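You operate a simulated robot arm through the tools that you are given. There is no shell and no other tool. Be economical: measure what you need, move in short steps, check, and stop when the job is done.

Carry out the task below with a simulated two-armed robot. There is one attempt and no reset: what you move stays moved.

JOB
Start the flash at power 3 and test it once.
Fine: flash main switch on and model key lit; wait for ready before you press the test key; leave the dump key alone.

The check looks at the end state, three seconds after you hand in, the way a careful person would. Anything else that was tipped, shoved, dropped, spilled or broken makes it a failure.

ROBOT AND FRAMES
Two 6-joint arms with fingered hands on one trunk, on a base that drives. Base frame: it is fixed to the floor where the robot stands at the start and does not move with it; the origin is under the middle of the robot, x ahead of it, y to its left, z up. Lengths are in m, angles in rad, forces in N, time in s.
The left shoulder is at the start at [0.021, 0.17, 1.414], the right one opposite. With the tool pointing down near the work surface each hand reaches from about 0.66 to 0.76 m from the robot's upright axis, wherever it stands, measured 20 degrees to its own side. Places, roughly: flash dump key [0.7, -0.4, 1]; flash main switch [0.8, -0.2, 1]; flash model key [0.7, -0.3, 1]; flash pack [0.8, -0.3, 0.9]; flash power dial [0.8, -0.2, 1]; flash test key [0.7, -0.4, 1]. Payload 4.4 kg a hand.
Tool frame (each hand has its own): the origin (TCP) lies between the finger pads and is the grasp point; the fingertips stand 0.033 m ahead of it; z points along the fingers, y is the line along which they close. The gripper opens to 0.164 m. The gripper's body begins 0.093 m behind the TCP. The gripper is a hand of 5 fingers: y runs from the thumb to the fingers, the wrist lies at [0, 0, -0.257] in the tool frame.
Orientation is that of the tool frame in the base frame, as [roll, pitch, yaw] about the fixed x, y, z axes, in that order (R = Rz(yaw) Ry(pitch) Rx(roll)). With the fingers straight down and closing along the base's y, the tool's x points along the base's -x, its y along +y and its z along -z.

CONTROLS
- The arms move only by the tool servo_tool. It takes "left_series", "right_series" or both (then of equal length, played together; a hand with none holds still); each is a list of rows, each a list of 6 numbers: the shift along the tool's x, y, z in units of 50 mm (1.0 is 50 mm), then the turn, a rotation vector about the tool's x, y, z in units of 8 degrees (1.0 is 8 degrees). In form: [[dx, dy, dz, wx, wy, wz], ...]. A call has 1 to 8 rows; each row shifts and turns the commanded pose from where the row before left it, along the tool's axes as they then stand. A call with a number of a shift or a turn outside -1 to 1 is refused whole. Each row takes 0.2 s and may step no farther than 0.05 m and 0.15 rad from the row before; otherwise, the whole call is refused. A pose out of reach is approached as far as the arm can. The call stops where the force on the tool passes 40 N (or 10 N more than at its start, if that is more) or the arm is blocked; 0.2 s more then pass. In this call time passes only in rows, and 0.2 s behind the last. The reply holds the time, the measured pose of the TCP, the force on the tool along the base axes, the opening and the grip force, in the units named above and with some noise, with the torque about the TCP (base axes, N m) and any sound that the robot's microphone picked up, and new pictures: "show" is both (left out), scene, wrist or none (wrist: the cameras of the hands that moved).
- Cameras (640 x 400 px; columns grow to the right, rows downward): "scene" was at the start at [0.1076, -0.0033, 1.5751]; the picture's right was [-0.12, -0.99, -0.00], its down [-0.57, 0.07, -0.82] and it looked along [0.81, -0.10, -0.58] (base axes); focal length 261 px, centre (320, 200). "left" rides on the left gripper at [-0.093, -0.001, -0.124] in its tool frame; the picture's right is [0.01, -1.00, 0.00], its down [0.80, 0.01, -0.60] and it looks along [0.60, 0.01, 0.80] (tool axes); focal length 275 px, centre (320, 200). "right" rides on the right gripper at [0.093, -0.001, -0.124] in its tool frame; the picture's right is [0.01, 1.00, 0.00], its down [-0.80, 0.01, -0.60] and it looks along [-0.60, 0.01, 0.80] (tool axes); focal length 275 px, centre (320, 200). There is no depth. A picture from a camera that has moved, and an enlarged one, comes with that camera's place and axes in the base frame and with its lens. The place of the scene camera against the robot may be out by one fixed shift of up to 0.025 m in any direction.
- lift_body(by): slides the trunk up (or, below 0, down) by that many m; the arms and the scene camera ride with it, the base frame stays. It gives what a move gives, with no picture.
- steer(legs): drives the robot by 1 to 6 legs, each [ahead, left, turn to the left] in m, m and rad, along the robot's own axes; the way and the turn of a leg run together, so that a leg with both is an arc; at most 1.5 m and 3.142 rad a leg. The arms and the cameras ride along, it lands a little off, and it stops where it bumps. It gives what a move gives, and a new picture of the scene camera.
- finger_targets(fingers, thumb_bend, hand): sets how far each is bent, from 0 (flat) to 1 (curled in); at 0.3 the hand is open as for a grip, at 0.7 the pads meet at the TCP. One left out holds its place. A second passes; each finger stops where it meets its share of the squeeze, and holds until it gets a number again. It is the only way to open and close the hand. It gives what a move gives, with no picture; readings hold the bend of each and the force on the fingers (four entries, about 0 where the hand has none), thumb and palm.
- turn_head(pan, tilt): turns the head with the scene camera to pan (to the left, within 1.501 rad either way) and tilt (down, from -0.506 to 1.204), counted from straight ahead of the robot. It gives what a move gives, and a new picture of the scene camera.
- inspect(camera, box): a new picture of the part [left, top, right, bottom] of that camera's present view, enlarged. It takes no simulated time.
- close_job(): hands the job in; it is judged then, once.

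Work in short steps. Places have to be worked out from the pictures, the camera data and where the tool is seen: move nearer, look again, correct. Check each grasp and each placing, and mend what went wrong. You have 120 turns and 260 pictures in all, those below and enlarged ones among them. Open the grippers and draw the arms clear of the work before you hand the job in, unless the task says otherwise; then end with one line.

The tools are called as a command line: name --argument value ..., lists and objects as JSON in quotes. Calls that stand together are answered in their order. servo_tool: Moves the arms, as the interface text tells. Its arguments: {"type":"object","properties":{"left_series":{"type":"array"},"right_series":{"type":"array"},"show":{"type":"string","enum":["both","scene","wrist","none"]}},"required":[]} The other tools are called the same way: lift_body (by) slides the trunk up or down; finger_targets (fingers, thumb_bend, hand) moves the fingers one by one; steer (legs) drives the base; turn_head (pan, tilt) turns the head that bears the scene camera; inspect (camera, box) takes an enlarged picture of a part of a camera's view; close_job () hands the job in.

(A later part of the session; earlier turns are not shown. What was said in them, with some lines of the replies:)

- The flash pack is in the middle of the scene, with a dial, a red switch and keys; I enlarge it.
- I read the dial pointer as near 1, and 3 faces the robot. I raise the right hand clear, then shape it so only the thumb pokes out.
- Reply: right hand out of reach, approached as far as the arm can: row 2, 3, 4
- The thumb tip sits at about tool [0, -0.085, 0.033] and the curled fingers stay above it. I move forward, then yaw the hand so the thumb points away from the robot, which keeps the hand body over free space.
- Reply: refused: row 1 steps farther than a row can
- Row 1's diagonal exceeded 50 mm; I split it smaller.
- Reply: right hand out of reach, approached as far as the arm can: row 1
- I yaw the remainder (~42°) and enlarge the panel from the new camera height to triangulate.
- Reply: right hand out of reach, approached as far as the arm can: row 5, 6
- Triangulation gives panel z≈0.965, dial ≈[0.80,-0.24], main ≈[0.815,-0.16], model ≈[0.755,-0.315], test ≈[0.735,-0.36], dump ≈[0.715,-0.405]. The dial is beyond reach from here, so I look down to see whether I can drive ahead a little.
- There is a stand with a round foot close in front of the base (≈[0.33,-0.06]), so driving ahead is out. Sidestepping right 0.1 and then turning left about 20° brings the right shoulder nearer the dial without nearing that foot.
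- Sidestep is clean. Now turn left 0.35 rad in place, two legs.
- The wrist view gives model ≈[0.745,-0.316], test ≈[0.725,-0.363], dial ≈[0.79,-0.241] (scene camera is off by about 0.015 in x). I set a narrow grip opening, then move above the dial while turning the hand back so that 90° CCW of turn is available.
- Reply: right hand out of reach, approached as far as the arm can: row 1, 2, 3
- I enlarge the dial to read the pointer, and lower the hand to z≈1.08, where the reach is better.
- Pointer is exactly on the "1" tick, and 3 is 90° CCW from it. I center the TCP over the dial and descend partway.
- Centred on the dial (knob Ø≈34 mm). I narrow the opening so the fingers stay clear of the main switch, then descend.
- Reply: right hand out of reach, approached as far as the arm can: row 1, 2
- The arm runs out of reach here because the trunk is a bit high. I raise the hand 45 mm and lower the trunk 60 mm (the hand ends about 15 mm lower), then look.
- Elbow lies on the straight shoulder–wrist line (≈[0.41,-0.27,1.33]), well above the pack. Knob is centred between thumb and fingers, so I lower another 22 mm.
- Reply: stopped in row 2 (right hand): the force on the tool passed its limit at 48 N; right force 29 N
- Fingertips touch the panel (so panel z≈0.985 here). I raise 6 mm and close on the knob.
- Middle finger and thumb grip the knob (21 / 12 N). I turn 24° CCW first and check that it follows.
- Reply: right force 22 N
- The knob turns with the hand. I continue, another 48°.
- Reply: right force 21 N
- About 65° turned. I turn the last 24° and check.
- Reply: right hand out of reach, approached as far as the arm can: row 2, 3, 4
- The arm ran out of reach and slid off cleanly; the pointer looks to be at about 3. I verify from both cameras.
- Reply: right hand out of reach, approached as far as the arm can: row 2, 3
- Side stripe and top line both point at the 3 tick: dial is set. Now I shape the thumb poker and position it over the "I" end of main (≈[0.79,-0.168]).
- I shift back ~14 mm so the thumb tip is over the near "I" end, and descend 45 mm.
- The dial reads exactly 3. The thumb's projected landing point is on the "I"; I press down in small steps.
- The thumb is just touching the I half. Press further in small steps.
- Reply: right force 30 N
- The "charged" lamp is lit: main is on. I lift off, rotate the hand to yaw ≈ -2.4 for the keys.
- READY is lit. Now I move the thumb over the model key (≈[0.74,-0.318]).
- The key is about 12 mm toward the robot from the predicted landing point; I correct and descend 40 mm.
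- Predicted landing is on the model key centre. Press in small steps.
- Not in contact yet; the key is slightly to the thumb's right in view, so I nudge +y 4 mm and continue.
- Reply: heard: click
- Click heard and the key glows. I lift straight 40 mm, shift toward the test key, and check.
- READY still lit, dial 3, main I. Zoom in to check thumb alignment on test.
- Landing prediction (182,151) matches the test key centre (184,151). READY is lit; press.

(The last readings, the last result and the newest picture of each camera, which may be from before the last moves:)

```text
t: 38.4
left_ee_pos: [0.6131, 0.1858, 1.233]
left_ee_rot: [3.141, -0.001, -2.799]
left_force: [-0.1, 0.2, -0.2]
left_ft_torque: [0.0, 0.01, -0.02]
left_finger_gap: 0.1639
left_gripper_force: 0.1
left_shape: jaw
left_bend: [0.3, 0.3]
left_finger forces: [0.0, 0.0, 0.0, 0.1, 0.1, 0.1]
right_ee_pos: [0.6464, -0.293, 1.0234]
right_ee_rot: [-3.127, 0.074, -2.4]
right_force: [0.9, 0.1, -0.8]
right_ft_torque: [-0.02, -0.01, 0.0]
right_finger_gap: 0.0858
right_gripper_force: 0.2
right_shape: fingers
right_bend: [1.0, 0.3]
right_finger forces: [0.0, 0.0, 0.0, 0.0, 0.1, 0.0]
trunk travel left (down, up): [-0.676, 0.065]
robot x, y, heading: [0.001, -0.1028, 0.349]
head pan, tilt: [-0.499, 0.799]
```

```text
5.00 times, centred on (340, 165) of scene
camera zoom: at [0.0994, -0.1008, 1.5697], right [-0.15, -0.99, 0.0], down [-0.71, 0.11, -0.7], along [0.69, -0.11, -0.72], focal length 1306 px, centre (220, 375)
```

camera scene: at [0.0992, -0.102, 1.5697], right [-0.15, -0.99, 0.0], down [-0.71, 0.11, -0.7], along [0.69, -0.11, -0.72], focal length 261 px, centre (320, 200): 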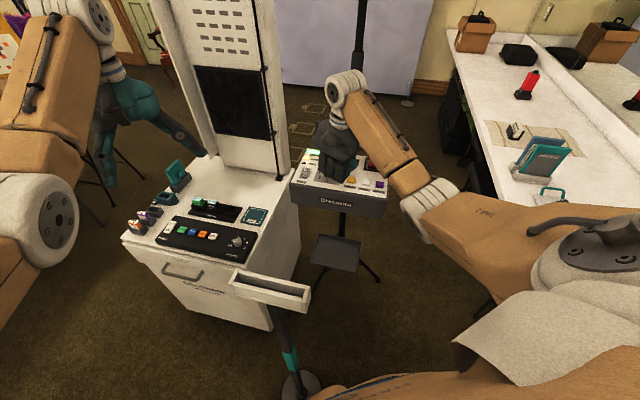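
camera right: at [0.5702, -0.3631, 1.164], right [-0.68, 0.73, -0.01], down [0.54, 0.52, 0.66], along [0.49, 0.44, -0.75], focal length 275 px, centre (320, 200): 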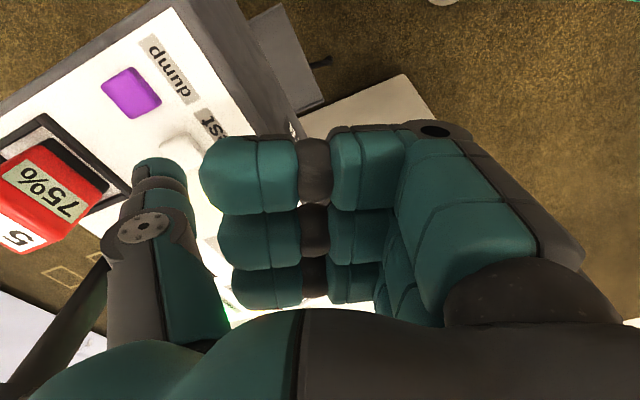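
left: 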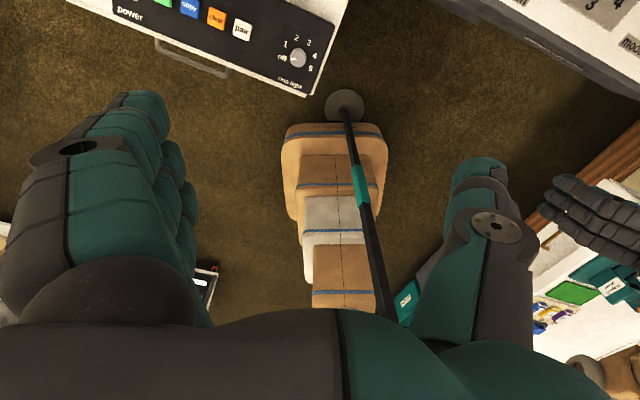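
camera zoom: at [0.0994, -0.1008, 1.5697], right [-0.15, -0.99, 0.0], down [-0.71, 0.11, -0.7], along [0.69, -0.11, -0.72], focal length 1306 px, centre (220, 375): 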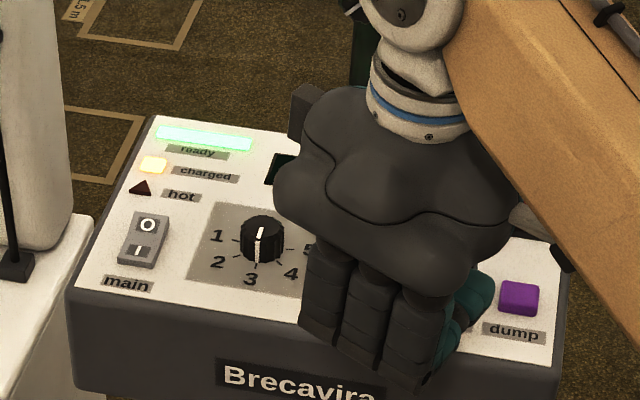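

Aligned over the test key, READY lit. Final press.

servo_tool --right_series '[[0, 0.04, 0.1, 0, 0, 0], [0, 0, 0.08, 0, 0, 0], [0, 0, 0.06, 0, 0, 0]]' --show "scene"

```text
t: 39.2
left_ee_pos: [0.6124, 0.1855, 1.2338]
left_ee_rot: [3.141, -0.002, -2.796]
left_force: [0.3, -0.2, 0.0]
left_ft_torque: [0.02, 0.01, 0.0]
left_finger_gap: 0.164
left_gripper_force: 0.0
left_shape: jaw
left_bend: [0.3, 0.3]
left_finger forces: [0.1, 0.0, 0.0, 0.0, 0.0, 0.0]
right_ee_pos: [0.6448, -0.2905, 1.0145]
right_ee_rot: [-3.127, 0.076, -2.401]
right_force: [-1.3, 0.5, 3.8]
right_ft_torque: [-0.25, -0.22, -0.05]
right_finger_gap: 0.086
right_gripper_force: 1.5
right_shape: fingers
right_bend: [1.0, 0.3]
right_finger forces: [0.0, 0.0, 0.1, 0.0, 3.3, 0.0]
trunk travel left (down, up): [-0.676, 0.065]
robot x, y, heading: [-0.0008, -0.1025, 0.35]
head pan, tilt: [-0.499, 0.799]
heard: click
camera scene: at [0.0987, -0.101, 1.5698], right [-0.15, -0.99, 0.0], down [-0.71, 0.11, -0.7], along [0.69, -0.11, -0.72], focal length 261 px, centre (320, 200)
```

scene: 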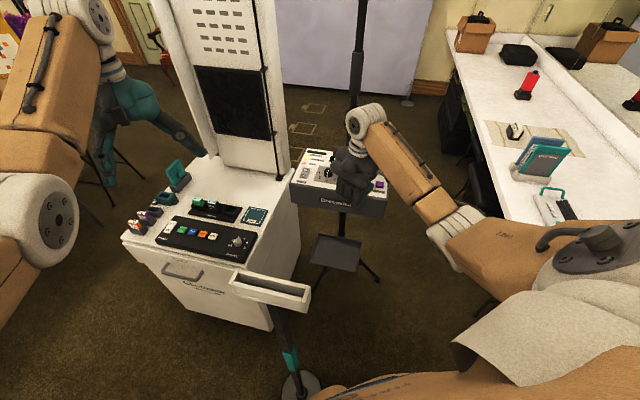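

Click heard and READY went dark (flash fired, recharging). I lift straight off.

servo_tool --right_series '[[0, 0, -0.4, 0, 0, 0], [0, 0, -0.8, 0, 0, 0], [0, 0, -0.8, 0, 0, 0]]' --show "wrist"

inspect --camera "scene" --box '[285, 125, 395, 205]'

```text
t: 40.0
left_ee_pos: [0.6144, 0.1849, 1.2337]
left_ee_rot: [-3.139, 0.0, -2.796]
left_force: [0.3, -0.5, -0.4]
left_ft_torque: [0.06, 0.03, 0.02]
left_finger_gap: 0.1639
left_gripper_force: 0.1
left_shape: jaw
left_bend: [0.3, 0.3]
left_finger forces: [0.0, 0.1, 0.0, 0.0, 0.0, 0.0]
right_ee_pos: [0.6456, -0.3039, 1.0997]
right_ee_rot: [-3.129, 0.083, -2.403]
right_force: [0.2, 0.0, -0.5]
right_ft_torque: [0.02, -0.01, -0.01]
right_finger_gap: 0.086
right_gripper_force: 0.0
right_shape: fingers
right_bend: [1.0, 0.3]
right_finger forces: [0.0, 0.1, 0.1, 0.1, 0.1, 0.0]
right hand out of reach, approached as far as the arm can: row 3
trunk travel left (down, up): [-0.676, 0.065]
robot x, y, heading: [0.006, -0.1005, 0.35]
head pan, tilt: [-0.499, 0.799]
camera right: at [0.5701, -0.3727, 1.218], right [-0.68, 0.73, -0.01], down [0.54, 0.52, 0.66], along [0.49, 0.45, -0.75], focal length 275 px, centre (320, 200)
```

right: 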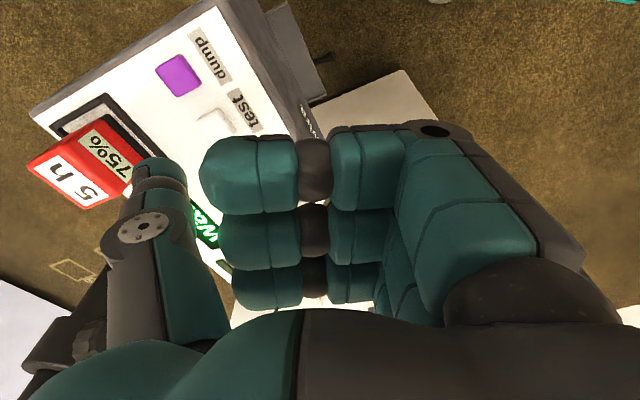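

```text
5.00 times, centred on (340, 165) of scene
camera zoom: at [0.0997, -0.1015, 1.5697], right [-0.15, -0.99, 0.0], down [-0.71, 0.11, -0.7], along [0.69, -0.11, -0.72], focal length 1306 px, centre (220, 375)
```

zoom: 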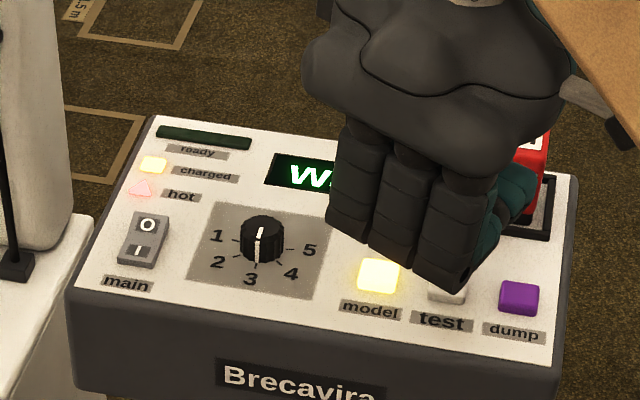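

Model is lit, main on, dial 3; the display shows something starting with "W". I raise the trunk to clear the hand, open it and read the display.

lift_body --by 0.06

finger_targets --hand "right" --fingers 0.3 --thumb_bend 0.3

steer --legs '[[-0.15, 0, 0]]'

inspect --camera "scene" --box '[280, 120, 420, 220]'

```text
t: 41.0
left_ee_pos: [0.6134, 0.1849, 1.2931]
left_ee_rot: [3.141, -0.001, -2.797]
left_force: [0.9, 0.1, 0.4]
left_ft_torque: [-0.03, 0.0, -0.04]
left_finger_gap: 0.164
left_gripper_force: 0.0
left_shape: jaw
left_bend: [0.3, 0.3]
left_finger forces: [0.0, 0.0, 0.1, 0.0, 0.0, 0.0]
right_ee_pos: [0.6467, -0.3045, 1.1595]
right_ee_rot: [-3.132, 0.079, -2.402]
right_force: [0.1, -1.0, -0.5]
right_ft_torque: [0.02, 0.02, 0.03]
right_finger_gap: 0.0855
right_gripper_force: 0.1
right_shape: fingers
right_bend: [1.0, 0.3]
right_finger forces: [0.0, 0.0, 0.0, 0.0, 0.0, 0.1]
trunk travel left (down, up): [-0.736, 0.005]
robot x, y, heading: [0.0027, -0.1002, 0.344]
head pan, tilt: [-0.499, 0.799]
```

```text
t: 42.0
left_ee_pos: [0.6131, 0.1856, 1.2939]
left_ee_rot: [3.14, -0.002, -2.798]
left_force: [0.3, -0.8, -0.8]
left_ft_torque: [-0.01, 0.01, 0.0]
left_finger_gap: 0.1638
left_gripper_force: 0.0
left_shape: jaw
left_bend: [0.3, 0.3]
left_finger forces: [0.0, 0.0, 0.0, 0.0, 0.1, 0.1]
right_ee_pos: [0.6457, -0.3052, 1.1605]
right_ee_rot: [-3.129, 0.08, -2.402]
right_force: [0.0, -0.6, 0.4]
right_ft_torque: [0.0, 0.02, 0.0]
right_finger_gap: 0.1798
right_gripper_force: 0.1
right_shape: fingers
right_bend: [0.3, 0.3]
right_finger forces: [0.0, 0.1, 0.0, 0.1, 0.1, 0.1]
trunk travel left (down, up): [-0.736, 0.005]
robot x, y, heading: [-0.0018, -0.0985, 0.343]
head pan, tilt: [-0.499, 0.799]
```

```text
t: 43.4
left_ee_pos: [0.4698, 0.1316, 1.2942]
left_ee_rot: [3.141, -0.003, -2.801]
left_force: [0.0, -0.5, 0.0]
left_ft_torque: [-0.03, -0.05, -0.03]
left_finger_gap: 0.1638
left_gripper_force: 0.2
left_shape: jaw
left_bend: [0.3, 0.3]
left_finger forces: [0.0, 0.1, 0.1, 0.1, 0.0, 0.0]
right_ee_pos: [0.5016, -0.3581, 1.1603]
right_ee_rot: [-3.129, 0.08, -2.403]
right_force: [0.0, -0.3, -0.9]
right_ft_torque: [0.02, -0.03, -0.01]
right_finger_gap: 0.1799
right_gripper_force: 0.0
right_shape: fingers
right_bend: [0.3, 0.3]
right_finger forces: [0.0, 0.1, 0.0, 0.0, 0.1, 0.0]
trunk travel left (down, up): [-0.736, 0.005]
robot x, y, heading: [-0.1433, -0.1502, 0.343]
head pan, tilt: [-0.499, 0.799]
camera scene: at [-0.0455, -0.153, 1.6298], right [-0.16, -0.99, 0.0], down [-0.71, 0.11, -0.7], along [0.69, -0.11, -0.72], focal length 261 px, centre (320, 200)
```

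scene: 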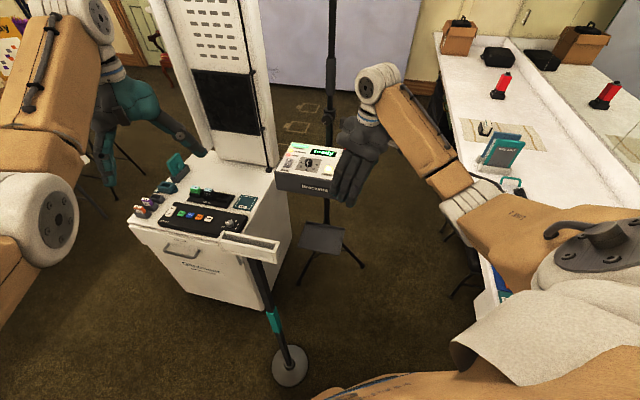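

```text
4.00 times, centred on (350, 170) of scene
camera zoom: at [-0.0455, -0.153, 1.6298], right [-0.16, -0.99, 0.0], down [-0.71, 0.11, -0.7], along [0.69, -0.11, -0.72], focal length 1044 px, centre (200, 320)
```

zoom: 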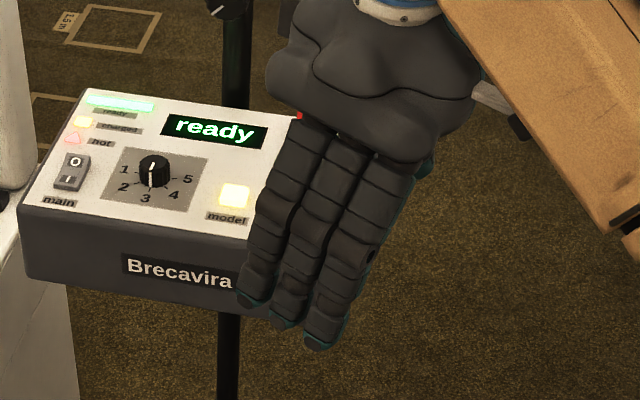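

Display reads "ready" again after the test flash. Model is lit, main is on I, the dial is at 3 and the hand is clear and open, so I hand in.

close_job

```text
The job is handed in.
```

The flash is on at power 3 with the model key lit. I waited for ready, pressed the test key once, and it went back to ready; I left the dump key alone. The "hot" lamp also came on around then and was still lit when I handed in.
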